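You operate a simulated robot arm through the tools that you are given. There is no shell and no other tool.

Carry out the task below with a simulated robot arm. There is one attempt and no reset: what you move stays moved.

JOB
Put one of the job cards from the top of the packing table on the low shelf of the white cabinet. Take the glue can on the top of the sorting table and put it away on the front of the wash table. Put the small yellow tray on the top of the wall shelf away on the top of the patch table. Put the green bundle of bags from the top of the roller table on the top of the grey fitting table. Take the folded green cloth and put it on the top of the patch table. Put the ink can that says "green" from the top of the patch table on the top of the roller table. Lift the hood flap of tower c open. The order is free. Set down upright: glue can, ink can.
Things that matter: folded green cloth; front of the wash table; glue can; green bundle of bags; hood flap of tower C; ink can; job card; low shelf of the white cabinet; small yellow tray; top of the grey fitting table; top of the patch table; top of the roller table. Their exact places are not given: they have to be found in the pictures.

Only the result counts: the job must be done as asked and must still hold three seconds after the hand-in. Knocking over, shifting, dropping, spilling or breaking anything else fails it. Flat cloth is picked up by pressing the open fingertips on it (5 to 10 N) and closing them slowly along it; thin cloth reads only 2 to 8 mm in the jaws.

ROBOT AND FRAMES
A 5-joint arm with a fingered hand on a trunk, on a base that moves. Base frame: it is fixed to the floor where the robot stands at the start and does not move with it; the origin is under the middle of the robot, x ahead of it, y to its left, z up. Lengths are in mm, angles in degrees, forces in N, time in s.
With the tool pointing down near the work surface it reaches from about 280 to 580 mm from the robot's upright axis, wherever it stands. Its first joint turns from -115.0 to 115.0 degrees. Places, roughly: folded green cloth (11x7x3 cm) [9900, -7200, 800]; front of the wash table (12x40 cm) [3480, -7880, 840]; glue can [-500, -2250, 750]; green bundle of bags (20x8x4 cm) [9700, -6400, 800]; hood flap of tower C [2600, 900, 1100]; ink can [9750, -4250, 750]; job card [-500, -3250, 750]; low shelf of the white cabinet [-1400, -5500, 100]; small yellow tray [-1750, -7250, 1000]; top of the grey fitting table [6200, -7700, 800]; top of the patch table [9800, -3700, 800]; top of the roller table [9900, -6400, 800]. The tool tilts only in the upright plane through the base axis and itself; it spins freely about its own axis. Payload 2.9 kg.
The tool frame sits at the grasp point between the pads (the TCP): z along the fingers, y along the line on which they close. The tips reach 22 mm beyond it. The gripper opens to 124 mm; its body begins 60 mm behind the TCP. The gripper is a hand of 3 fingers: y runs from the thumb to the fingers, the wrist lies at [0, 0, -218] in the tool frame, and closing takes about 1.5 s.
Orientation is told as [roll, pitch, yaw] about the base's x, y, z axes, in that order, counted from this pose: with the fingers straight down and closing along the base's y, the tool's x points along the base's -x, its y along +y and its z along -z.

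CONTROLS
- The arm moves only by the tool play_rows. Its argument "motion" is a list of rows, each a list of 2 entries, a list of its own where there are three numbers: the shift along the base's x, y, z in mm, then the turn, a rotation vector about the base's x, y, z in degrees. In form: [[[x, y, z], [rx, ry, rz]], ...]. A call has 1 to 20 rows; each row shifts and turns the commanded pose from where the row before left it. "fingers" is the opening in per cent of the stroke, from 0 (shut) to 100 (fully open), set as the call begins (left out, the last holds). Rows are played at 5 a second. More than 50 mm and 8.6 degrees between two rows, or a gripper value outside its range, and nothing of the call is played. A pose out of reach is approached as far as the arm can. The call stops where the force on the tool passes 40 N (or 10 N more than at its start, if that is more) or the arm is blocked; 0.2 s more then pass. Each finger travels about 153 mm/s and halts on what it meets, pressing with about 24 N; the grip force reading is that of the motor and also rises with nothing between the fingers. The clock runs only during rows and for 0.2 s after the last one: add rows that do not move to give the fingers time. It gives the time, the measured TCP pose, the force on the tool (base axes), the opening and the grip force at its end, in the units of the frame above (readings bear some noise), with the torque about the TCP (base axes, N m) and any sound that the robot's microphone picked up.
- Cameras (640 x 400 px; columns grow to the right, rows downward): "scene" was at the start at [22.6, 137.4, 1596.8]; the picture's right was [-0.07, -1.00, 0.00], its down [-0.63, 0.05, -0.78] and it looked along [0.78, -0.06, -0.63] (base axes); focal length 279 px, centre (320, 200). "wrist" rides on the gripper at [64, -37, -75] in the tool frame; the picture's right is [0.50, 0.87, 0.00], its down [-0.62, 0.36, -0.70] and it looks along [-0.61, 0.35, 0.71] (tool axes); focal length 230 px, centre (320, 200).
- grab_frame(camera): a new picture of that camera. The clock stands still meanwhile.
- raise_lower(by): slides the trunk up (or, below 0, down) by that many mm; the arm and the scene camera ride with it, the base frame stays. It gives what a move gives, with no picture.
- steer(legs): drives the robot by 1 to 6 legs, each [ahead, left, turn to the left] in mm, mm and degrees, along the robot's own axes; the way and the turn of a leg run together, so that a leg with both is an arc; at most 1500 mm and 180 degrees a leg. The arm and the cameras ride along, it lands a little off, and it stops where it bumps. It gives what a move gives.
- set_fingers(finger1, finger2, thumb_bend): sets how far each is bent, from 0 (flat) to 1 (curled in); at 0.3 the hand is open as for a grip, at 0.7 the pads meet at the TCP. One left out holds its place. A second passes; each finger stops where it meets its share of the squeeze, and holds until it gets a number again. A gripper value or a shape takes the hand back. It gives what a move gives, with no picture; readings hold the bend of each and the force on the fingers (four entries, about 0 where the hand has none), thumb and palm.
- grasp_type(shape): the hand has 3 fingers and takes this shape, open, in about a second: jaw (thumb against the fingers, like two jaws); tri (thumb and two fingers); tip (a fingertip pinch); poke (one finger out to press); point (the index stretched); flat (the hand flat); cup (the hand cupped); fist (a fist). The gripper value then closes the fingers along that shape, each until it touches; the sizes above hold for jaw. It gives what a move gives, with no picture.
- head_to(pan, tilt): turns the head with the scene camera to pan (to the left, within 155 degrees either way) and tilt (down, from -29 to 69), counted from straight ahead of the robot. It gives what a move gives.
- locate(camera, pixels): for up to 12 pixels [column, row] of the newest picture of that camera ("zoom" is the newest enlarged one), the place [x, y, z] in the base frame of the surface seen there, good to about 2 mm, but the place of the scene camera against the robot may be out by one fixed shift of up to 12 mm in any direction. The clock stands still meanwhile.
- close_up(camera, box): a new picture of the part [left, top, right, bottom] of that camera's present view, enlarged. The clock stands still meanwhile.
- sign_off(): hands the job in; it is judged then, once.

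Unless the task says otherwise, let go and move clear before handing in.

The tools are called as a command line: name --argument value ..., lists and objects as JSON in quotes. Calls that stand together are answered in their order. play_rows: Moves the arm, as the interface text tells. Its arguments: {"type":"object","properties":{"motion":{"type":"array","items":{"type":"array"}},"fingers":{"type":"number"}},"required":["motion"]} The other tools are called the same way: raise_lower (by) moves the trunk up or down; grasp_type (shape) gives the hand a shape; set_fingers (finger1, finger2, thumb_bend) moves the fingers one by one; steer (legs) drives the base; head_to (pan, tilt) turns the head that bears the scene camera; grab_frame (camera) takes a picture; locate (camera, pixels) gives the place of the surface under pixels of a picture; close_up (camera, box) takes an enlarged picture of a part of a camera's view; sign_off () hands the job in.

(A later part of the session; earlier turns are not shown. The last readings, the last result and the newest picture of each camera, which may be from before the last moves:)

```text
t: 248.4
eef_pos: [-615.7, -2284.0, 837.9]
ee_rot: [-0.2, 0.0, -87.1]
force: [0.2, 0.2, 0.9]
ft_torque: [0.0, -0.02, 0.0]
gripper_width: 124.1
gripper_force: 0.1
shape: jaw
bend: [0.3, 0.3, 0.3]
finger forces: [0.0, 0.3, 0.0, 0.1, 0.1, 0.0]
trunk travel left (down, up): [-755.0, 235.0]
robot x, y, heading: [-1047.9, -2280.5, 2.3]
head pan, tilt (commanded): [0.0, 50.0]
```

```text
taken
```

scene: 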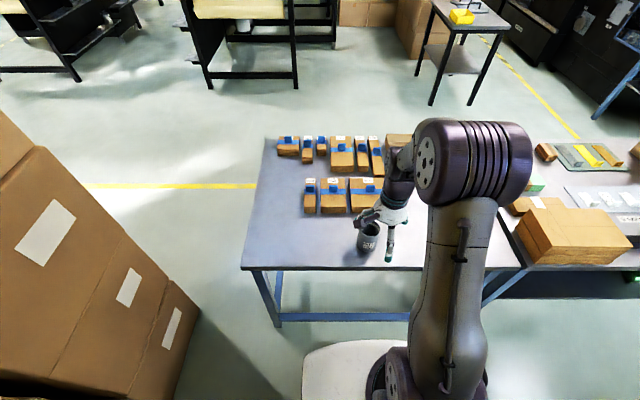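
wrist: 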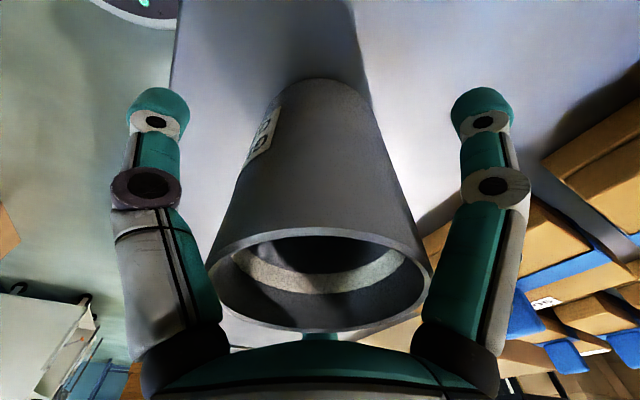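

Centred on the can. Closing the fingers.

play_rows --motion '[[[0, 0, 0], [0, 0, 0]], [[0, 0, 0], [0, 0, 0]], [[0, 0, 0], [0, 0, 0]], [[0, 0, 0], [0, 0, 0]], [[0, 0, 0], [0, 0, 0]], [[0, 0, 0], [0, 0, 0]], [[0, 0, 0], [0, 0, 0]], [[0, 0, 0], [0, 0, 0]]]' --fingers 0

play_rows --motion '[[[0, 0, 10], [0, 0, 0]], [[0, 0, 20], [0, 0, 0]], [[0, 0, 40], [0, 0, 0]], [[0, 0, 40], [0, 0, 0]]]'

grab_frame --camera "wrist"

grab_frame --camera "scene"

```text
t: 250.2
eef_pos: [-615.1, -2284.0, 839.2]
ee_rot: [-0.2, 0.1, -87.1]
force: [0.2, 0.2, 0.9]
ft_torque: [-0.03, 0.02, 0.0]
gripper_width: 62.4
gripper_force: 23.7
shape: jaw
bend: [0.37, 0.35, 0.7]
finger forces: [22.2, 22.3, 0.0, 0.1, 21.7, 0.0]
trunk travel left (down, up): [-755.0, 235.0]
robot x, y, heading: [-1049.6, -2281.0, 2.2]
head pan, tilt (commanded): [0.0, 50.0]
```

```text
t: 251.2
eef_pos: [-616.4, -2285.9, 950.0]
ee_rot: [-0.2, 0.0, -87.1]
force: [-0.5, -0.5, -0.8]
ft_torque: [0.02, -0.04, -0.02]
gripper_width: 62.3
gripper_force: 23.4
shape: jaw
bend: [0.37, 0.35, 0.7]
finger forces: [22.3, 22.4, 0.1, 0.0, 21.4, 0.0]
trunk travel left (down, up): [-755.0, 235.0]
robot x, y, heading: [-1042.2, -2284.8, 2.3]
head pan, tilt (commanded): [0.0, 50.0]
```

```text
taken
```

wrist: 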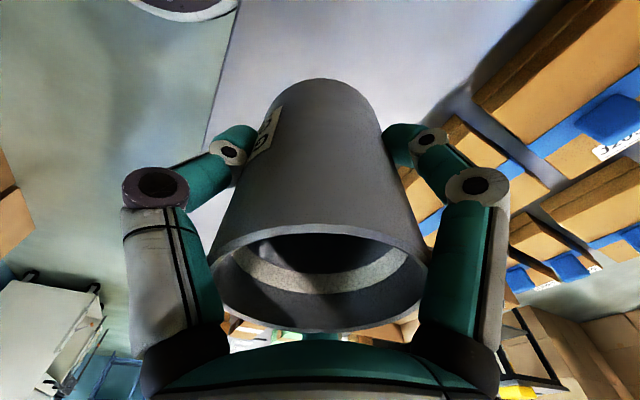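

```text
taken
```

scene: 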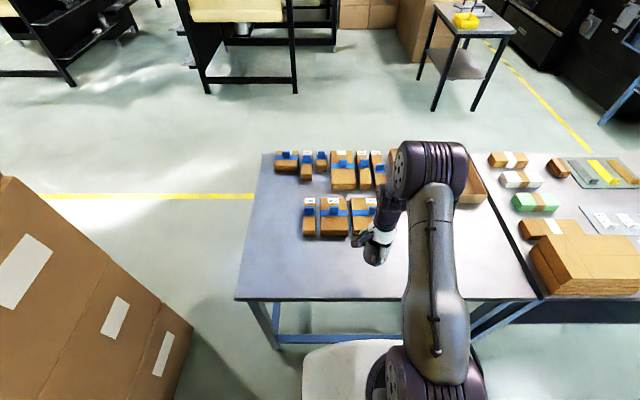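

The glue can is lifted (62 mm in the jaws). I'll raise it higher and carry it out of the corridor.

play_rows --motion '[[[-10, 0, 40], [0, 0, 0]], [[-10, 0, 40], [0, 0, 0]], [[-10, 0, 40], [0, 0, 0]]]'

steer --legs '[[-80, 0, -2.3], [0, -1300, 0], [0, -1150, 0], [700, -130, 0]]'

head_to --pan -70 --tilt 20

grab_frame --camera "scene"

head_to --pan -20 --tilt 20

grab_frame --camera "scene"

```text
t: 252.0
eef_pos: [-646.5, -2283.0, 1071.5]
ee_rot: [-0.1, 0.1, -87.1]
force: [-0.2, 0.5, 0.0]
ft_torque: [-0.03, 0.01, -0.02]
gripper_width: 62.2
gripper_force: 24.0
shape: jaw
bend: [0.37, 0.35, 0.7]
finger forces: [22.4, 22.5, 0.0, 0.0, 21.4, 0.1]
trunk travel left (down, up): [-755.0, 235.0]
robot x, y, heading: [-1044.5, -2281.9, 2.7]
head pan, tilt (commanded): [0.0, 50.0]
```

```text
t: 268.2
eef_pos: [-14.4, -4892.3, 1071.4]
ee_rot: [-0.2, 0.0, -89.7]
force: [-0.2, -0.8, -0.4]
ft_torque: [-0.03, 0.03, 0.01]
gripper_width: 62.2
gripper_force: 24.3
shape: jaw
bend: [0.37, 0.35, 0.7]
finger forces: [22.5, 22.6, 0.0, 0.0, 21.4, 0.0]
trunk travel left (down, up): [-755.0, 235.0]
robot x, y, heading: [-418.6, -4873.6, -0.4]
head pan, tilt (commanded): [0.0, 50.0]
```

```text
t: 269.6
eef_pos: [-16.1, -4894.8, 1070.8]
ee_rot: [-0.2, 0.0, -89.8]
force: [0.0, 1.0, -0.7]
ft_torque: [0.0, -0.02, 0.0]
gripper_width: 62.2
gripper_force: 23.8
shape: jaw
bend: [0.37, 0.35, 0.7]
finger forces: [22.4, 22.6, 0.1, 0.0, 21.3, 0.0]
trunk travel left (down, up): [-755.0, 235.0]
robot x, y, heading: [-416.7, -4878.7, -0.4]
head pan, tilt (commanded): [-70.0, 20.0]
```

```text
taken
```

scene: 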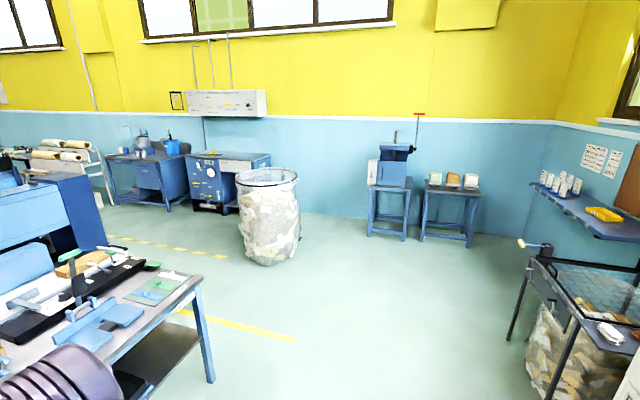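

```text
t: 270.8
eef_pos: [-14.0, -4894.1, 1071.6]
ee_rot: [-0.2, -0.1, -89.8]
force: [0.3, 0.6, -0.8]
ft_torque: [0.02, 0.03, 0.01]
gripper_width: 62.3
gripper_force: 24.1
shape: jaw
bend: [0.37, 0.35, 0.7]
finger forces: [22.5, 22.6, 0.1, 0.0, 21.2, 0.0]
trunk travel left (down, up): [-755.0, 235.0]
robot x, y, heading: [-415.0, -4872.7, -0.5]
head pan, tilt (commanded): [-20.0, 20.0]
```

```text
taken
```

scene: 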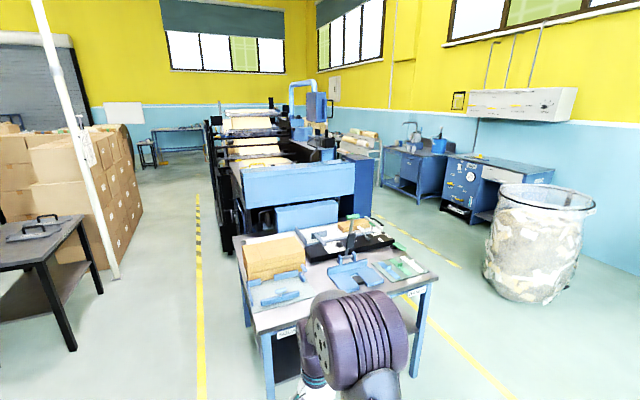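

head_to --pan -45 --tilt 20

grab_frame --camera "scene"

locate --camera "scene" --pixels '[[265, 150], [290, 160], [340, 175], [375, 165], [310, 220], [420, 250], [440, 280], [200, 250], [250, 210], [330, 300], [370, 210], [300, 155]]'

```text
t: 271.7
eef_pos: [-14.9, -4894.2, 1070.9]
ee_rot: [-0.2, -0.1, -89.8]
force: [0.1, -0.6, -1.0]
ft_torque: [0.0, 0.0, -0.03]
gripper_width: 61.9
gripper_force: 24.0
shape: jaw
bend: [0.37, 0.35, 0.7]
finger forces: [22.6, 22.6, 0.0, 0.0, 21.3, 0.0]
trunk travel left (down, up): [-755.0, 235.0]
robot x, y, heading: [-418.7, -4875.2, -0.2]
head pan, tilt (commanded): [-45.0, 20.0]
```

```text
taken
```

scene: 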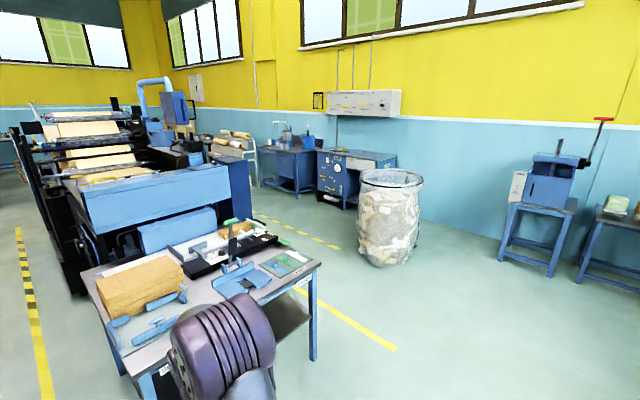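

```text
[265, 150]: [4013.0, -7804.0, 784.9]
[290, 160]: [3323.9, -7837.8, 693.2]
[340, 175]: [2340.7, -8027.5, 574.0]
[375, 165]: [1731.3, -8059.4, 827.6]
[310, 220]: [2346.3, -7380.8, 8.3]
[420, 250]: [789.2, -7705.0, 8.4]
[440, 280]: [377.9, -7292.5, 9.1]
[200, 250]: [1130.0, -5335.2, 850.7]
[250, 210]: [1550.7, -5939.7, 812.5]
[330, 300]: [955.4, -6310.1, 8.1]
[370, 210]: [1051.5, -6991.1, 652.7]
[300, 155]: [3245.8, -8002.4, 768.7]
```

The wash table appears near (3300–4000,-7850). I'll go down to y≈-6250, then east between the work table and the waste bin.

steer --legs '[[0, -1380, 0], [1400, 0, 0]]'

head_to --pan -15 --tilt 25

grab_frame --camera "scene"

locate --camera "scene" --pixels '[[100, 200], [200, 250], [250, 200], [300, 250], [330, 180], [400, 200], [450, 250], [500, 250], [350, 300], [200, 300], [280, 180], [380, 170]]'

```text
t: 285.2
eef_pos: [1356.3, -6328.7, 1069.9]
ee_rot: [-0.2, 0.0, -89.8]
force: [-0.3, -0.5, -1.0]
ft_torque: [0.0, -0.02, -0.03]
gripper_width: 62.1
gripper_force: 23.8
shape: jaw
bend: [0.37, 0.35, 0.7]
finger forces: [22.5, 22.6, 0.0, 0.0, 21.3, 0.1]
trunk travel left (down, up): [-755.0, 235.0]
robot x, y, heading: [952.4, -6313.3, -0.5]
head pan, tilt (commanded): [-45.0, 20.0]
```

```text
t: 286.2
eef_pos: [1357.4, -6329.2, 1071.8]
ee_rot: [-0.2, 0.1, -89.9]
force: [0.3, 0.3, -1.4]
ft_torque: [-0.02, 0.04, -0.01]
gripper_width: 62.0
gripper_force: 23.7
shape: jaw
bend: [0.37, 0.35, 0.7]
finger forces: [22.5, 22.7, 0.0, 0.0, 21.3, 0.1]
trunk travel left (down, up): [-755.0, 235.0]
robot x, y, heading: [957.0, -6313.5, -0.5]
head pan, tilt (commanded): [-15.0, 25.0]
```

```text
taken
```

scene: 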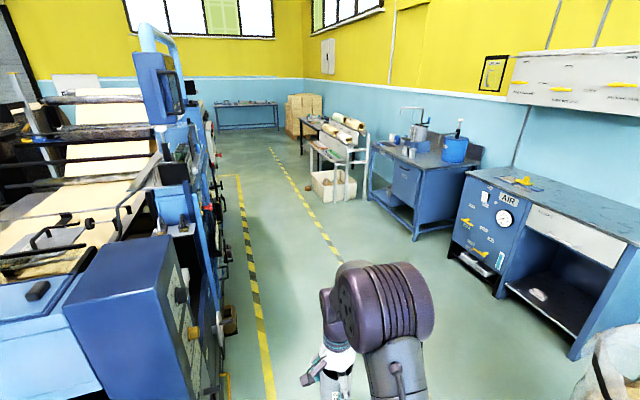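

```text
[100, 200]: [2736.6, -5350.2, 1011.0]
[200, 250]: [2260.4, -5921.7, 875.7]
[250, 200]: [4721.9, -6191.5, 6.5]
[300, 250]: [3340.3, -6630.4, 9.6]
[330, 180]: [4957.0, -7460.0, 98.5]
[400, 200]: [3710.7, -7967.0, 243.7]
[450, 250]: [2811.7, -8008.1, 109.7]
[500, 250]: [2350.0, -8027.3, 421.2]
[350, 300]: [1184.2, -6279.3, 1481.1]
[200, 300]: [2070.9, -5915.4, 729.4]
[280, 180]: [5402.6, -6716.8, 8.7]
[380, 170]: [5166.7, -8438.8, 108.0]
```

The wash table (tap and blue bucket at (425,150)) is ahead on the right. I'll drive to x≈3480 and turn to face it.

steer --legs '[[1500, -350, 0], [1020, -200, 0], [0, 0, -89.5]]'

head_to --pan 10 --tilt 38

grab_frame --camera "scene"

```text
refused: leg 1 is longer than a leg can be; nothing moved
```

```text
t: 287.1
eef_pos: [1356.4, -6329.7, 1070.1]
ee_rot: [-0.2, 0.0, -89.9]
force: [0.1, -0.2, -1.1]
ft_torque: [0.01, 0.0, 0.0]
gripper_width: 61.9
gripper_force: 24.3
shape: jaw
bend: [0.37, 0.35, 0.7]
finger forces: [22.5, 22.6, 0.1, 0.1, 21.2, 0.0]
trunk travel left (down, up): [-755.0, 235.0]
robot x, y, heading: [953.8, -6310.6, -0.2]
head pan, tilt (commanded): [10.0, 38.0]
```

```text
taken
```

scene: 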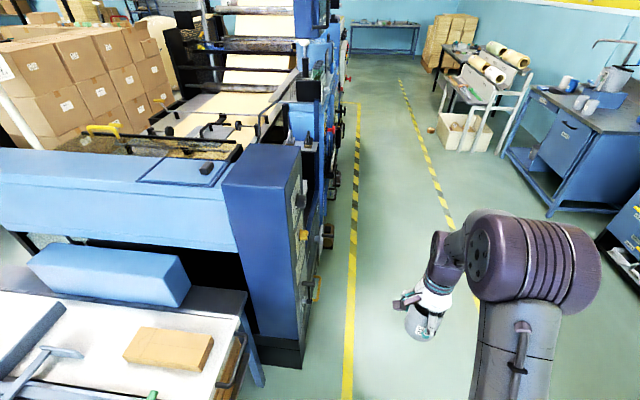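

steer --legs '[[1300, -300, 0], [1220, -250, 0], [0, 0, -89.5]]'

head_to --pan 10 --tilt 38

grab_frame --camera "scene"

```text
t: 303.5
eef_pos: [3448.7, -7285.3, 1070.2]
ee_rot: [-0.1, 0.0, 178.2]
force: [0.4, 0.2, -0.5]
ft_torque: [0.02, 0.0, -0.01]
gripper_width: 61.7
gripper_force: 24.2
shape: jaw
bend: [0.37, 0.35, 0.7]
finger forces: [22.8, 22.6, 0.0, 0.1, 21.0, 0.0]
trunk travel left (down, up): [-755.0, 235.0]
robot x, y, heading: [3480.2, -6883.7, -92.4]
head pan, tilt (commanded): [10.0, 38.0]
```

```text
t: 304.1
eef_pos: [3448.1, -7284.9, 1070.6]
ee_rot: [-0.3, 0.0, 178.3]
force: [0.0, -0.2, -0.8]
ft_torque: [-0.02, -0.01, 0.02]
gripper_width: 61.7
gripper_force: 24.3
shape: jaw
bend: [0.37, 0.35, 0.7]
finger forces: [22.8, 22.7, 0.1, 0.1, 20.9, 0.1]
trunk travel left (down, up): [-755.0, 235.0]
robot x, y, heading: [3481.9, -6888.1, -92.3]
head pan, tilt (commanded): [10.0, 38.0]
```

```text
taken
```

scene: 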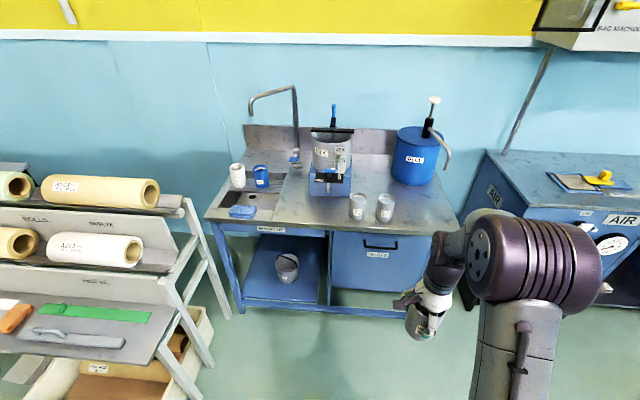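

I see the wash table with a sink on the left and two small cans near its front at (357,207) and (385,207). I'll zoom and locate the front strip.

close_up --camera "scene" --box '[190, 90, 470, 300]'

locate --camera "scene" --pixels '[[280, 221], [320, 225], [370, 228], [420, 230], [300, 205], [330, 210], [357, 216], [385, 218], [410, 210], [222, 215], [455, 235], [345, 205]]'

```text
1.90 times, centred on (330, 195) of scene
```

zoom: 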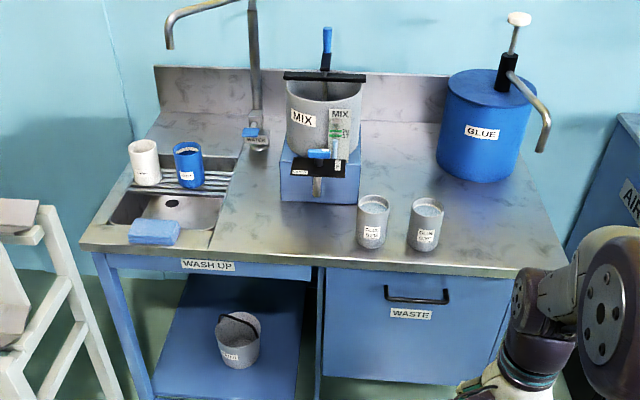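

```text
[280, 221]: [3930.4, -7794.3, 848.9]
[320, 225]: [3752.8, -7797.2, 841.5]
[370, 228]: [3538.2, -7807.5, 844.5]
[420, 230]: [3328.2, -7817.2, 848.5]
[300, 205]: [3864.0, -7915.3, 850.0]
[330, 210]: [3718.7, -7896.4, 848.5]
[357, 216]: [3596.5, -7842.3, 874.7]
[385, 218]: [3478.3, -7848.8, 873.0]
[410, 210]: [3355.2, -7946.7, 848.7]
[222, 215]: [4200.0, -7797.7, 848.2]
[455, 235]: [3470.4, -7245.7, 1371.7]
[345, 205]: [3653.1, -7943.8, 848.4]
```

Two similar glue cans already stand on the front strip (x≈3596 and 3478); there's free room around x≈3340, y≈-7880 on the table (true z≈841). I'll approach there.

steer --legs '[[565, -85, 0]]'

grab_frame --camera "wrist"

head_to --pan 0 --tilt 50

grab_frame --camera "scene"

```text
t: 307.4
eef_pos: [3336.2, -7842.5, 1070.2]
ee_rot: [-0.3, 0.0, 177.7]
force: [0.2, 1.3, -0.9]
ft_torque: [-0.02, 0.01, 0.0]
gripper_width: 62.0
gripper_force: 23.6
shape: jaw
bend: [0.37, 0.35, 0.7]
finger forces: [22.8, 22.7, 0.0, 0.1, 21.0, 0.0]
trunk travel left (down, up): [-755.0, 235.0]
robot x, y, heading: [3373.8, -7441.8, -92.8]
head pan, tilt (commanded): [10.0, 38.0]
```

```text
taken
```

wrist: 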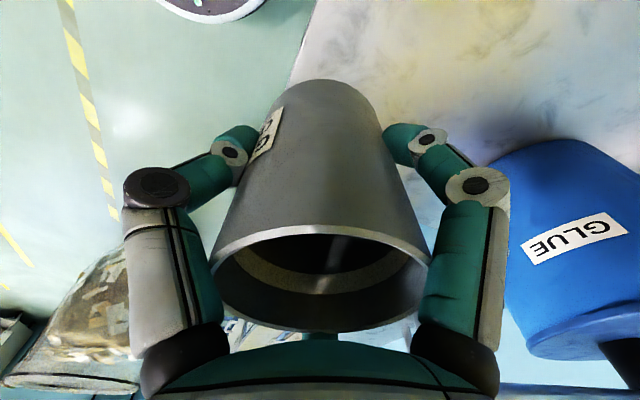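

```text
t: 308.1
eef_pos: [3336.0, -7842.1, 1071.2]
ee_rot: [-0.2, 0.0, 177.7]
force: [0.0, 0.4, -1.5]
ft_torque: [-0.02, 0.01, -0.02]
gripper_width: 61.5
gripper_force: 23.7
shape: jaw
bend: [0.37, 0.35, 0.7]
finger forces: [22.8, 22.7, 0.0, 0.0, 21.0, 0.0]
trunk travel left (down, up): [-755.0, 235.0]
robot x, y, heading: [3372.7, -7439.9, -92.6]
head pan, tilt (commanded): [0.0, 50.0]
```

```text
taken
```

scene: 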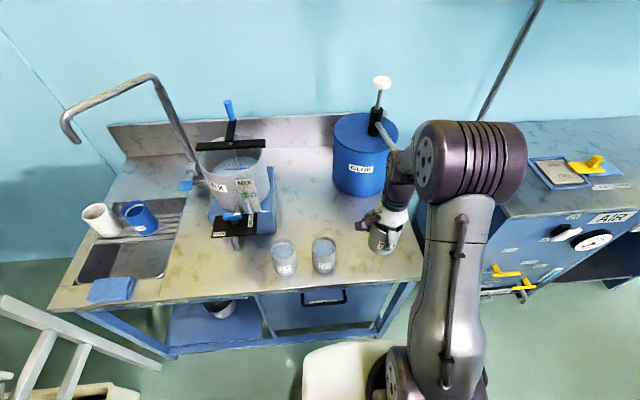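

locate --camera "wrist" --pixels '[[400, 60], [340, 40], [480, 130], [500, 200], [560, 145], [295, 60]]'

locate --camera "scene" --pixels '[[323, 240], [336, 245], [311, 245], [323, 265], [285, 245], [350, 290], [400, 275], [420, 280], [350, 195]]'

```text
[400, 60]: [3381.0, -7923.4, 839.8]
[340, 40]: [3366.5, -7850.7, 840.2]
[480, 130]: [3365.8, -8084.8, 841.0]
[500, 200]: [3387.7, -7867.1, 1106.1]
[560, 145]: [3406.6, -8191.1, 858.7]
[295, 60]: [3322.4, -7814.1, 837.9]
```

```text
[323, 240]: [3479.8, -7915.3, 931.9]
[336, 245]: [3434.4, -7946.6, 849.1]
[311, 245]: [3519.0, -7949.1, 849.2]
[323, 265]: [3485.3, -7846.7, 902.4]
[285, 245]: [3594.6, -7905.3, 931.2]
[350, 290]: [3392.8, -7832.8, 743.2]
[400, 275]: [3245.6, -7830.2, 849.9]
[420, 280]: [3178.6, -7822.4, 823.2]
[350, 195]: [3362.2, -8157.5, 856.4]
```

Table z=840 and the neighbouring can is at about (3480,-7882). I'll move to (3337,-7880) and lower to TCP z≈899.

play_rows --motion '[[[1, -38, 0], [0, 0, 0]], [[0, 0, -40], [0, 0, 0]], [[0, 0, -40], [0, 0, 0]], [[0, 0, -40], [0, 0, 0]], [[0, 0, -30], [0, 0, 0]], [[0, 0, -10], [0, 0, 0]], [[0, 0, -8], [0, 0, 0]]]'

grab_frame --camera "scene"

```text
t: 309.7
eef_pos: [3335.9, -7879.6, 903.1]
ee_rot: [-0.2, 0.0, 177.6]
force: [0.2, 0.2, -1.2]
ft_torque: [-0.02, -0.01, 0.0]
gripper_width: 61.6
gripper_force: 23.4
shape: jaw
bend: [0.37, 0.35, 0.7]
finger forces: [22.8, 23.1, 0.1, 0.1, 20.9, 0.0]
trunk travel left (down, up): [-755.0, 235.0]
robot x, y, heading: [3372.5, -7443.1, -92.9]
head pan, tilt (commanded): [0.0, 50.0]
```

```text
taken
```

scene: 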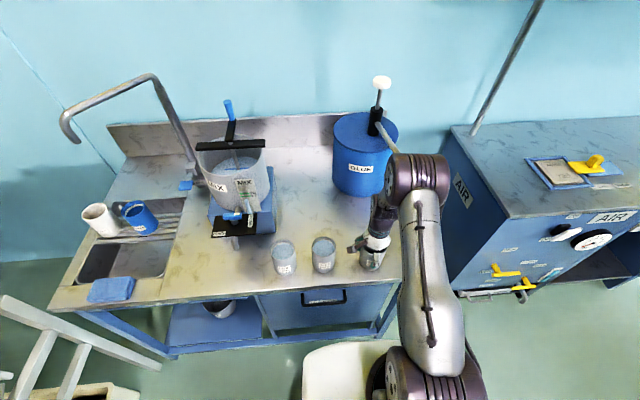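

play_rows --motion '[[[0, 0, -2], [0, 0, 0]], [[0, 0, -2], [0, 0, 0]]]'

play_rows --motion '[[[0, 0, -2], [0, 0, 0]]]'

play_rows --motion '[[[0, 0, -2], [0, 0, 0]]]'

```text
t: 310.3
eef_pos: [3336.5, -7879.5, 899.6]
ee_rot: [-0.1, 0.1, 177.7]
force: [0.2, -2.0, 4.3]
ft_torque: [0.05, -0.04, -0.04]
gripper_width: 61.4
gripper_force: 23.7
shape: jaw
bend: [0.37, 0.35, 0.7]
finger forces: [23.3, 23.6, 0.0, 0.1, 21.6, 0.1]
trunk travel left (down, up): [-755.0, 235.0]
robot x, y, heading: [3370.9, -7436.0, -92.6]
head pan, tilt (commanded): [0.0, 50.0]
```

```text
t: 310.7
eef_pos: [3337.3, -7879.6, 897.0]
ee_rot: [0.0, 0.0, 177.8]
force: [0.0, -2.1, 19.2]
ft_torque: [0.2, -0.11, 0.04]
gripper_width: 61.6
gripper_force: 24.5
shape: jaw
bend: [0.36, 0.35, 0.7]
finger forces: [24.9, 26.1, 0.1, 0.1, 24.0, 0.1]
trunk travel left (down, up): [-755.0, 235.0]
robot x, y, heading: [3373.7, -7440.1, -93.0]
head pan, tilt (commanded): [0.0, 50.0]
```

```text
t: 311.1
eef_pos: [3336.8, -7878.9, 897.2]
ee_rot: [0.2, -0.1, 177.7]
force: [-2.8, -4.7, 37.3]
ft_torque: [0.2, -0.08, -0.01]
gripper_width: 61.8
gripper_force: 23.9
shape: jaw
bend: [0.36, 0.35, 0.7]
finger forces: [27.4, 30.8, 0.0, 0.1, 25.4, 0.1]
trunk travel left (down, up): [-755.0, 235.0]
robot x, y, heading: [3370.0, -7439.8, -92.7]
head pan, tilt (commanded): [0.0, 50.0]
```

The can is down on the table (37 N). I'll ease up 3 mm and open the fingers partly.

play_rows --motion '[[[0, 0, 3], [0, 0, 0]], [[0, 0, 0], [0, 0, 0]]]'

play_rows --motion '[[[0, 0, 0], [0, 0, 0]], [[0, 0, 0], [0, 0, 0]], [[0, 0, 0], [0, 0, 0]], [[0, 0, 0], [0, 0, 0]], [[0, 0, 0], [0, 0, 0]]]' --fingers 85

grab_frame --camera "wrist"

```text
t: 311.7
eef_pos: [3336.3, -7877.7, 897.7]
ee_rot: [-0.2, 0.0, 177.7]
force: [0.6, -5.1, 17.5]
ft_torque: [0.03, -0.1, -0.02]
gripper_width: 61.6
gripper_force: 24.3
shape: jaw
bend: [0.36, 0.35, 0.7]
finger forces: [26.7, 27.9, 0.1, 0.0, 23.8, 0.1]
trunk travel left (down, up): [-755.0, 235.0]
robot x, y, heading: [3372.9, -7440.2, -92.8]
head pan, tilt (commanded): [0.0, 50.0]
```

```text
t: 312.9
eef_pos: [3336.1, -7879.7, 897.9]
ee_rot: [-0.2, -0.1, 177.6]
force: [0.1, 0.0, 0.0]
ft_torque: [0.0, -0.01, -0.02]
gripper_width: 105.0
gripper_force: 0.0
shape: jaw
bend: [0.25, 0.25, 0.4]
finger forces: [0.0, 0.0, 0.1, 0.0, 0.0, 0.0]
trunk travel left (down, up): [-755.0, 235.0]
robot x, y, heading: [3370.6, -7438.4, -92.7]
head pan, tilt (commanded): [0.0, 50.0]
```

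```text
taken
```

wrist: 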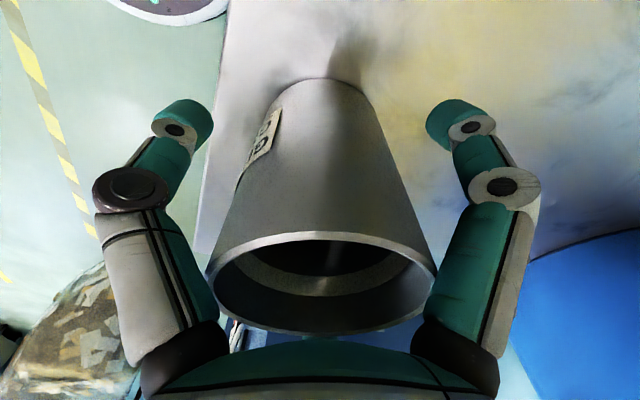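

Fingers are clear of the can, which stands upright. Rising straight up and checking.

play_rows --motion '[[[0, 0, 20], [0, 0, 0]], [[0, 0, 40], [0, 0, 0]], [[0, 0, 40], [0, 0, 0]], [[0, 0, 40], [0, 0, 0]], [[0, 0, 40], [0, 0, 0]]]'

steer --legs '[[-450, 0, 0]]'

grab_frame --camera "scene"

close_up --camera "scene" --box '[200, 100, 440, 250]'

```text
t: 314.1
eef_pos: [3337.5, -7878.9, 1079.1]
ee_rot: [-0.2, 0.0, 177.7]
force: [-0.5, 0.6, 0.1]
ft_torque: [-0.01, 0.0, 0.02]
gripper_width: 105.4
gripper_force: 0.1
shape: jaw
bend: [0.25, 0.25, 0.4]
finger forces: [0.0, 0.0, 0.0, 0.0, 0.0, 0.1]
trunk travel left (down, up): [-755.0, 235.0]
robot x, y, heading: [3373.9, -7438.5, -92.8]
head pan, tilt (commanded): [0.0, 50.0]
```

```text
t: 316.9
eef_pos: [3358.7, -7428.4, 1079.0]
ee_rot: [-0.3, 0.0, 177.4]
force: [0.3, 0.5, -0.4]
ft_torque: [0.0, 0.0, -0.01]
gripper_width: 105.2
gripper_force: 0.1
shape: jaw
bend: [0.25, 0.25, 0.4]
finger forces: [0.0, 0.1, 0.0, 0.0, 0.1, 0.1]
trunk travel left (down, up): [-755.0, 235.0]
robot x, y, heading: [3393.8, -6988.3, -93.3]
head pan, tilt (commanded): [0.0, 50.0]
```

```text
taken
```

scene: 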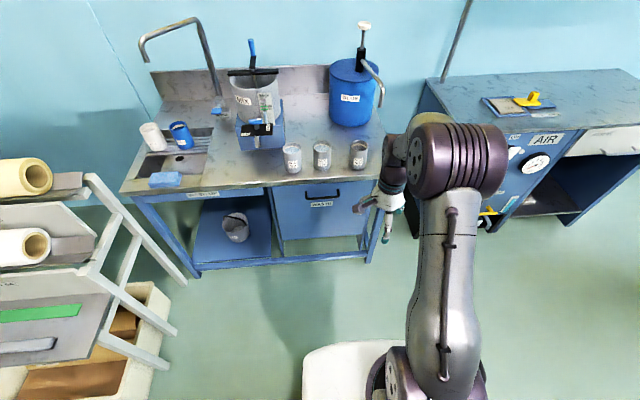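

```text
2.67 times, centred on (320, 175) of scene
```

zoom: 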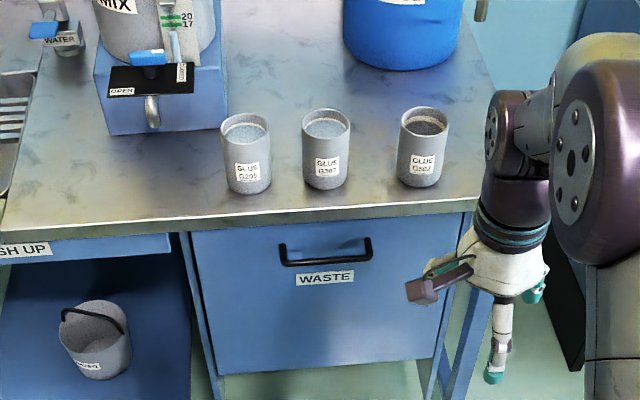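

All three glue cans stand upright in a row; ours (G502) is placed. Next the yellow tray: I'll turn west and drive back along y≈-6320.

steer --legs '[[0, 0, -87], [1300, -650, 0], [1400, -20, 0], [1100, 150, 0]]'

head_to --pan 20 --tilt 25

grab_frame --camera "scene"

locate --camera "scene" --pixels '[[300, 200], [350, 250], [400, 200], [200, 250], [250, 300], [320, 320], [450, 250], [150, 200], [100, 250], [280, 170]]'

```text
t: 339.5
eef_pos: [-863.0, -6649.8, 1078.4]
ee_rot: [-0.2, 0.0, 93.7]
force: [-0.3, -0.2, 0.4]
ft_torque: [0.0, 0.0, -0.02]
gripper_width: 105.1
gripper_force: 0.0
shape: jaw
bend: [0.25, 0.25, 0.4]
finger forces: [0.0, 0.0, 0.0, 0.0, 0.1, 0.1]
trunk travel left (down, up): [-755.0, 235.0]
robot x, y, heading: [-422.0, -6635.8, -177.0]
head pan, tilt (commanded): [0.0, 50.0]
```

```text
t: 340.4
eef_pos: [-861.8, -6650.6, 1078.4]
ee_rot: [-0.2, 0.1, 93.7]
force: [-0.1, 0.0, 0.2]
ft_torque: [-0.05, -0.02, -0.02]
gripper_width: 105.3
gripper_force: 0.0
shape: jaw
bend: [0.25, 0.25, 0.4]
finger forces: [0.0, 0.0, 0.0, 0.0, 0.0, 0.0]
trunk travel left (down, up): [-755.0, 235.0]
robot x, y, heading: [-419.1, -6638.9, -176.6]
head pan, tilt (commanded): [20.0, 25.0]
```

```text
taken
```

scene: 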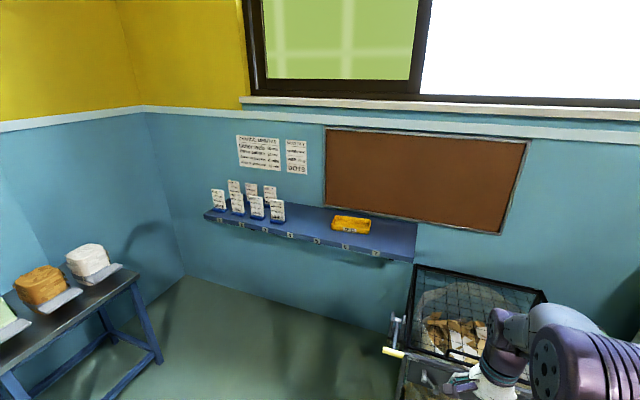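

```text
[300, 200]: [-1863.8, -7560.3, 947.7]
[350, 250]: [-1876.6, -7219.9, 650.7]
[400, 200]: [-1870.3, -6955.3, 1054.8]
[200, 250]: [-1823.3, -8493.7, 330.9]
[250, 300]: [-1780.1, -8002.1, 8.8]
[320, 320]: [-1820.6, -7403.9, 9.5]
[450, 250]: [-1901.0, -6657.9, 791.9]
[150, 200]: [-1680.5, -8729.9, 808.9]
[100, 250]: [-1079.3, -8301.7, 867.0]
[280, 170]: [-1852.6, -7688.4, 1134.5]
```

The yellow tray is at (350,224) on the wall shelf. I'll zoom and locate it.

close_up --camera "scene" --box '[200, 170, 430, 280]'

locate --camera "zoom" --pixels '[[370, 130], [370, 165], [470, 170], [400, 150], [440, 150], [380, 180], [420, 185], [430, 210], [550, 130], [250, 120], [590, 230], [470, 145]]'

```text
2.78 times, centred on (315, 225) of scene
```

zoom: 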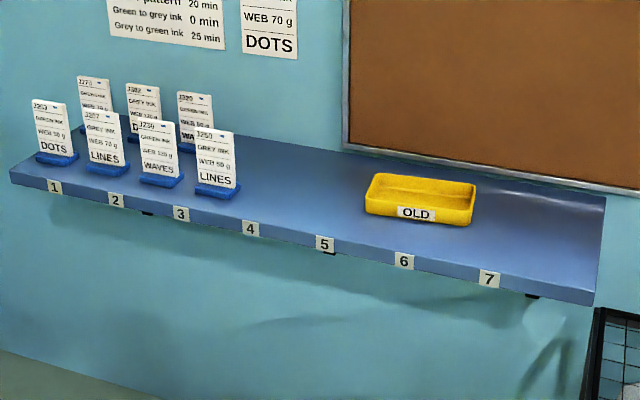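

```text
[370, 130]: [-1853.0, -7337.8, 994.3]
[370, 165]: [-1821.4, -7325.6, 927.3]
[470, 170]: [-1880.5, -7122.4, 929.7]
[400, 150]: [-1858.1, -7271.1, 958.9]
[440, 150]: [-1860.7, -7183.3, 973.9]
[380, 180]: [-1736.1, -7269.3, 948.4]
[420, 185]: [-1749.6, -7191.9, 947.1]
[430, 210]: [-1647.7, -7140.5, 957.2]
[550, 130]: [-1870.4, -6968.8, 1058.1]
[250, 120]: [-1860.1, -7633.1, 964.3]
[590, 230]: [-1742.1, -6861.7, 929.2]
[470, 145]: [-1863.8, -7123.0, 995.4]
```

locate --camera "zoom" --pixels '[[372, 177], [470, 186], [368, 200], [468, 212], [380, 195], [455, 205], [420, 196], [415, 215], [350, 230], [500, 240], [570, 290], [330, 240]]'

steer --legs '[[500, 500, -3.5]]'

head_to --pan 5 --tilt 40

grab_frame --camera "scene"

```text
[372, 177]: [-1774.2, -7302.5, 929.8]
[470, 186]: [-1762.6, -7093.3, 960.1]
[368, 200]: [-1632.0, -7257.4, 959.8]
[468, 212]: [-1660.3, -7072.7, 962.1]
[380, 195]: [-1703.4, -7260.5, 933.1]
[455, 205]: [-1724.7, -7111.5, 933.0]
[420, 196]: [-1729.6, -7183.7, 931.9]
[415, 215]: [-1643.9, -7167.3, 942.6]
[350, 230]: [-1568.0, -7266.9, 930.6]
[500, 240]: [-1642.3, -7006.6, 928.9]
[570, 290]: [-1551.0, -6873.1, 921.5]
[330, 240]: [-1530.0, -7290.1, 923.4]
```

```text
t: 344.3
eef_pos: [-1347.7, -7138.9, 1078.6]
ee_rot: [-0.2, 0.0, 90.3]
force: [0.3, -0.5, -0.7]
ft_torque: [0.0, 0.0, -0.01]
gripper_width: 105.3
gripper_force: 0.1
shape: jaw
bend: [0.25, 0.25, 0.4]
finger forces: [0.1, 0.0, 0.0, 0.0, 0.0, 0.0]
trunk travel left (down, up): [-755.0, 235.0]
robot x, y, heading: [-904.0, -7152.3, 179.8]
head pan, tilt (commanded): [20.0, 25.0]
```

```text
t: 345.1
eef_pos: [-1347.7, -7138.2, 1078.8]
ee_rot: [-0.2, 0.0, 90.3]
force: [0.1, 0.5, -0.4]
ft_torque: [-0.02, 0.01, 0.02]
gripper_width: 105.1
gripper_force: 0.0
shape: jaw
bend: [0.25, 0.25, 0.4]
finger forces: [0.0, 0.0, 0.1, 0.0, 0.0, 0.0]
trunk travel left (down, up): [-755.0, 235.0]
robot x, y, heading: [-904.4, -7150.6, 179.7]
head pan, tilt (commanded): [5.0, 40.0]
```

```text
taken
```

scene: 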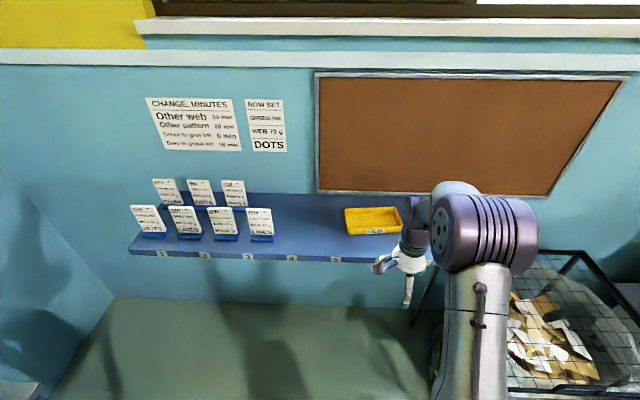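

The tray is ≈190×130 mm with rim z≈955. I'll check the waste frame position next to my path and view the tray with the wrist camera.

locate --camera "scene" --pixels '[[432, 285], [420, 315], [520, 385], [430, 330], [380, 330], [348, 212], [398, 210], [350, 233], [400, 230], [375, 225]]'

head_to --pan -25 --tilt 55

grab_frame --camera "scene"

grab_frame --camera "wrist"

```text
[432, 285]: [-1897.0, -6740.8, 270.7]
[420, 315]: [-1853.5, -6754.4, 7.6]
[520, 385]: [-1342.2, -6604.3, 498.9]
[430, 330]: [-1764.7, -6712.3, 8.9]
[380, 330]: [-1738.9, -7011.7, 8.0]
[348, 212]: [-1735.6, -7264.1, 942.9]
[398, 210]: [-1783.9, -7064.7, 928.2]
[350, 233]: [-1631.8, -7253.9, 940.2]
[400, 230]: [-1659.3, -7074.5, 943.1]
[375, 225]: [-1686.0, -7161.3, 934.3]
```

```text
t: 346.0
eef_pos: [-1346.3, -7137.8, 1078.2]
ee_rot: [-0.2, 0.0, 90.2]
force: [-0.2, 0.2, -0.2]
ft_torque: [-0.03, -0.02, 0.01]
gripper_width: 105.5
gripper_force: 0.0
shape: jaw
bend: [0.25, 0.25, 0.4]
finger forces: [0.1, 0.0, 0.1, 0.0, 0.0, 0.0]
trunk travel left (down, up): [-755.0, 235.0]
robot x, y, heading: [-908.2, -7149.9, 179.8]
head pan, tilt (commanded): [-25.0, 55.0]
```

```text
taken
```

scene: 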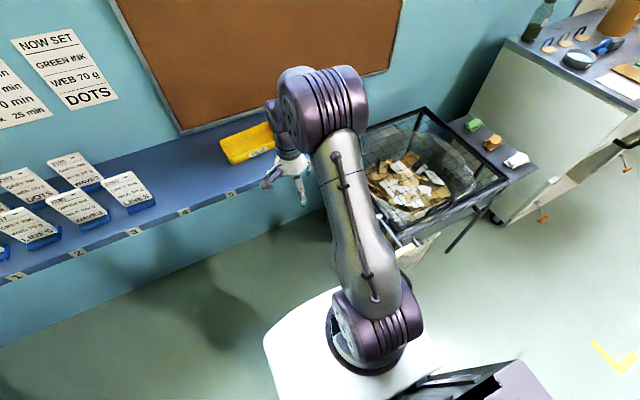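

```text
taken
```

wrist: 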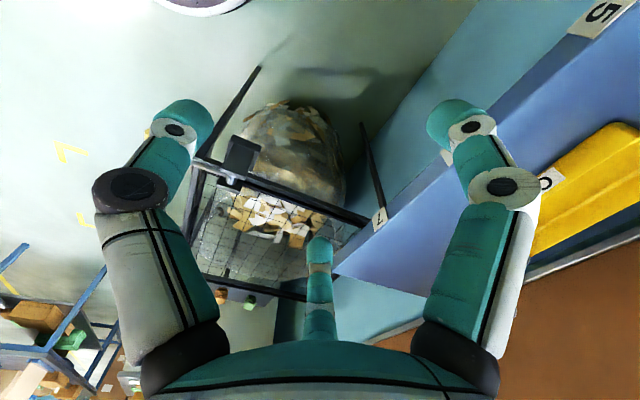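

steer --legs '[[270, 25, 0]]'

grab_frame --camera "wrist"

head_to --pan 0 --tilt 45

grab_frame --camera "scene"

```text
t: 347.9
eef_pos: [-1619.1, -7159.2, 1077.2]
ee_rot: [-0.1, -0.1, 90.2]
force: [-0.8, -0.3, -1.4]
ft_torque: [0.0, -0.02, 0.0]
gripper_width: 105.2
gripper_force: 0.1
shape: jaw
bend: [0.25, 0.25, 0.4]
finger forces: [0.0, 0.1, 0.0, 0.0, 0.0, 0.0]
trunk travel left (down, up): [-755.0, 235.0]
robot x, y, heading: [-1180.0, -7172.6, 179.8]
head pan, tilt (commanded): [-25.0, 55.0]
```

```text
taken
```

wrist: 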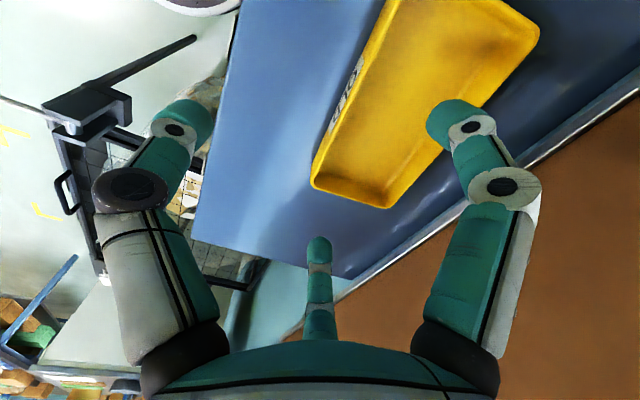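

```text
t: 348.8
eef_pos: [-1619.9, -7159.8, 1079.4]
ee_rot: [-0.3, 0.0, 90.2]
force: [-0.3, 0.7, 0.3]
ft_torque: [0.01, 0.01, -0.02]
gripper_width: 105.1
gripper_force: 0.1
shape: jaw
bend: [0.25, 0.25, 0.4]
finger forces: [0.1, 0.1, 0.1, 0.0, 0.1, 0.0]
trunk travel left (down, up): [-755.0, 235.0]
robot x, y, heading: [-1176.5, -7174.3, 179.7]
head pan, tilt (commanded): [0.0, 45.0]
```

```text
taken
```

scene: 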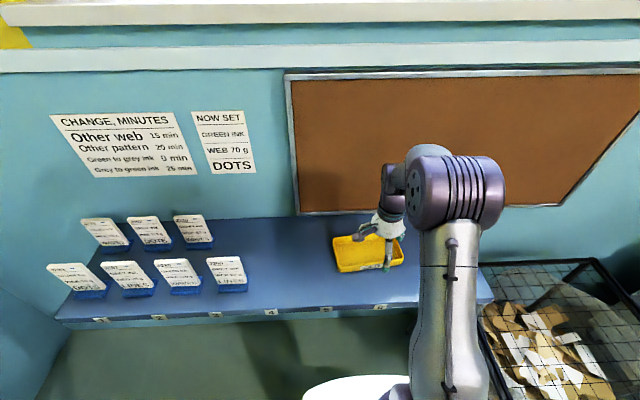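

The tray is clearly visible to the wrist camera; I'll locate its rim corners and floor.

locate --camera "wrist" --pixels '[[314, 178], [388, 203], [536, 40], [392, 2], [345, 110], [365, 70], [420, 90], [360, 190], [400, 170], [315, 190], [290, 120]]'

close_up --camera "wrist" --box '[290, 0, 550, 220]'

```text
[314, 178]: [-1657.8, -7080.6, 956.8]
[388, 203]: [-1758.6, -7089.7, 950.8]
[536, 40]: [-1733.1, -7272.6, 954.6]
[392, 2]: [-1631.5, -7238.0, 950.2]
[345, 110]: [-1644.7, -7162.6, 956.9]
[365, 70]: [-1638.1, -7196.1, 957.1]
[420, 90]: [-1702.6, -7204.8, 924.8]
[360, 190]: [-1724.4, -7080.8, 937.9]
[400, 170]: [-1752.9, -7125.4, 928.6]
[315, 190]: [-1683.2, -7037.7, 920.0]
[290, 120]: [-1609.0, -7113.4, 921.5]
```

```text
1.82 times, centred on (420, 110) of wrist
```

zoom: 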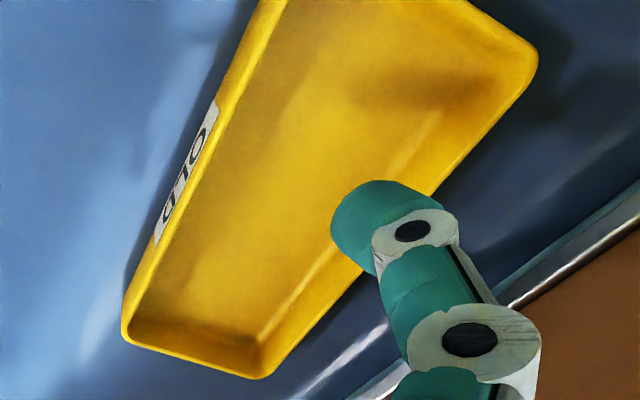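

The tray's rim is z≈957, floor 925, ≈190×101 mm, yawed about 9°. I'll turn the tool 9.6° to match, centre over the front wall (thumb outside, fingers inside), and open fully.

play_rows --motion '[[[-14, -3, 0], [0, 0, 4.8]], [[-13, -3, 0], [0, 0, 4.8]], [[0, 0, -40], [0, 0, 0]], [[0, 0, -30], [0, 0, 0]], [[0, 0, 0], [0, 0, 0]]]' --fingers 100

grab_frame --camera "wrist"

locate --camera "wrist" --pixels '[[300, 100], [320, 60], [280, 150], [340, 20], [250, 200], [330, 70], [310, 110], [290, 160]]'

```text
t: 350.0
eef_pos: [-1645.5, -7167.5, 1009.2]
ee_rot: [-0.2, -0.1, 99.7]
force: [0.5, 0.5, 0.0]
ft_torque: [-0.01, 0.01, -0.05]
gripper_width: 123.7
gripper_force: 0.0
shape: jaw
bend: [0.3, 0.3, 0.3]
finger forces: [0.0, 0.1, 0.0, 0.0, 0.1, 0.0]
trunk travel left (down, up): [-755.0, 235.0]
robot x, y, heading: [-1176.5, -7176.6, 179.5]
head pan, tilt (commanded): [0.0, 45.0]
```

```text
taken
```

wrist: 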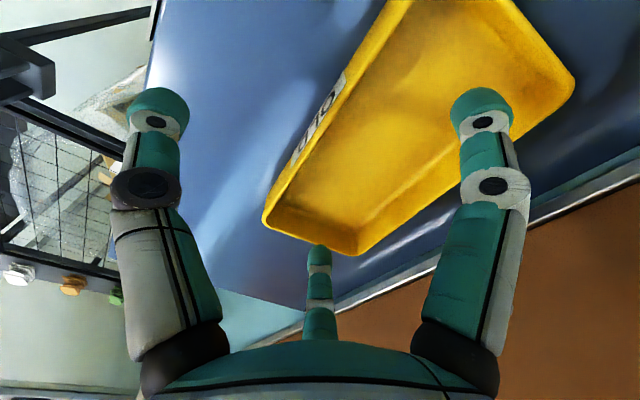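

```text
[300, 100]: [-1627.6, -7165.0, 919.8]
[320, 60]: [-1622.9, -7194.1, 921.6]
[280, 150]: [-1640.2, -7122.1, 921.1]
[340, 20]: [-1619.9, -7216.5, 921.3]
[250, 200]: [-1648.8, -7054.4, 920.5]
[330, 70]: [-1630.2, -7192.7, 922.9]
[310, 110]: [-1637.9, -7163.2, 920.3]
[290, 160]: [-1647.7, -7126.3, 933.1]
```

locate --camera "wrist" --pixels '[[352, 80], [330, 118], [310, 152], [290, 185], [270, 215], [360, 85], [340, 118], [320, 152], [350, 120], [365, 120], [357, 252]]'

```text
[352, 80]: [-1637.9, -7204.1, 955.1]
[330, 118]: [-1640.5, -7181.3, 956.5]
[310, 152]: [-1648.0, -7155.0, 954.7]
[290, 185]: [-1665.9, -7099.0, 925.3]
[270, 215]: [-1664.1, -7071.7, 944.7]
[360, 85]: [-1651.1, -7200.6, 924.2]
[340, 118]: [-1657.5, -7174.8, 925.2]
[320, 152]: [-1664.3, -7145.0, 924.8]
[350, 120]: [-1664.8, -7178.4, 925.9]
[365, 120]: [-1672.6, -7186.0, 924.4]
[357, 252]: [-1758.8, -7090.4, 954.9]
```

Wall top is at x≈-1644 at y≈-7168, right under the TCP. Descending to z≈954 and closing.

play_rows --motion '[[[0, 0, -30], [0, 0, 0]], [[0, 0, -25], [0, 0, 0]], [[0, 0, 0], [0, 0, 0]]]'

play_rows --motion '[[[0, 0, 0], [0, 0, 0]], [[0, 0, 0], [0, 0, 0]], [[0, 0, 0], [0, 0, 0]], [[0, 0, 0], [0, 0, 0]], [[0, 0, 0], [0, 0, 0]], [[0, 0, 0], [0, 0, 0]], [[0, 0, 0], [0, 0, 0]], [[0, 0, 0], [0, 0, 0]]]' --fingers 0

grab_frame --camera "wrist"

```text
t: 350.8
eef_pos: [-1644.0, -7166.6, 954.8]
ee_rot: [-0.2, -0.1, 99.8]
force: [1.2, 0.6, 0.2]
ft_torque: [0.03, 0.02, -0.03]
gripper_width: 124.1
gripper_force: 0.1
shape: jaw
bend: [0.3, 0.3, 0.3]
finger forces: [0.0, 0.0, 0.0, 0.0, 0.1, 0.1]
trunk travel left (down, up): [-755.0, 235.0]
robot x, y, heading: [-1174.6, -7171.6, 180.1]
head pan, tilt (commanded): [0.0, 45.0]
```

```text
t: 352.6
eef_pos: [-1644.0, -7165.6, 955.1]
ee_rot: [-0.2, -0.1, 99.9]
force: [0.1, 0.0, -0.8]
ft_torque: [0.01, -0.01, -0.02]
gripper_width: 3.9
gripper_force: 24.3
shape: jaw
bend: [0.74, 0.7, 0.7]
finger forces: [0.0, 20.7, 0.1, 0.0, 24.1, 0.0]
trunk travel left (down, up): [-755.0, 235.0]
robot x, y, heading: [-1180.1, -7177.7, 179.6]
head pan, tilt (commanded): [0.0, 45.0]
```

```text
taken
```

wrist: 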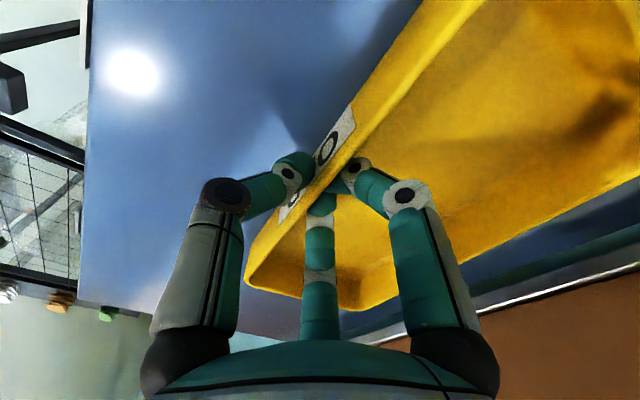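

Wall pinched (3.9 mm). Lifting slightly to check that it holds level.

play_rows --motion '[[[0, 0, 5], [0, 0, 0]], [[0, 0, 5], [0, 0, 0]], [[0, 0, 10], [0, 0, 0]], [[0, 0, 10], [0, 0, 0]]]'

grab_frame --camera "wrist"

grab_frame --camera "scene"

```text
t: 353.6
eef_pos: [-1644.5, -7165.4, 983.3]
ee_rot: [-0.2, 0.1, 99.8]
force: [0.2, 0.0, -1.7]
ft_torque: [-0.02, -0.07, -0.02]
gripper_width: 3.7
gripper_force: 24.0
shape: jaw
bend: [0.74, 0.7, 0.7]
finger forces: [20.5, 23.0, 0.0, 0.0, 24.7, 0.0]
trunk travel left (down, up): [-755.0, 235.0]
robot x, y, heading: [-1177.1, -7176.9, 179.8]
head pan, tilt (commanded): [0.0, 45.0]
```

```text
taken
```

wrist: 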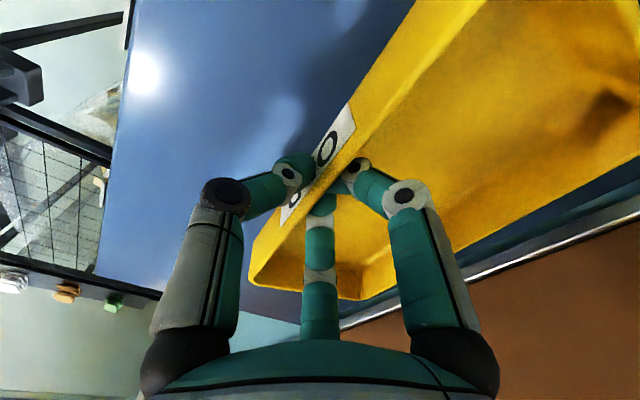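

```text
taken
```

scene: 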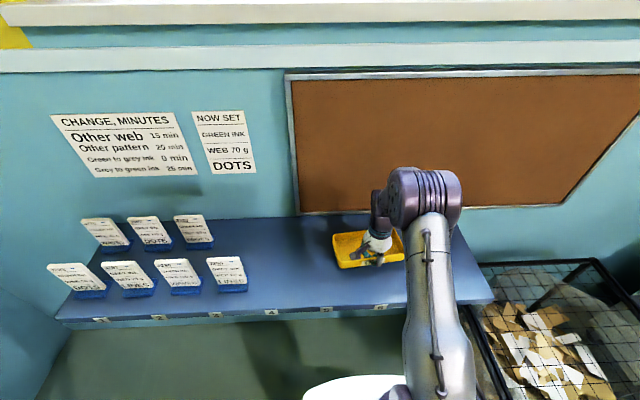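

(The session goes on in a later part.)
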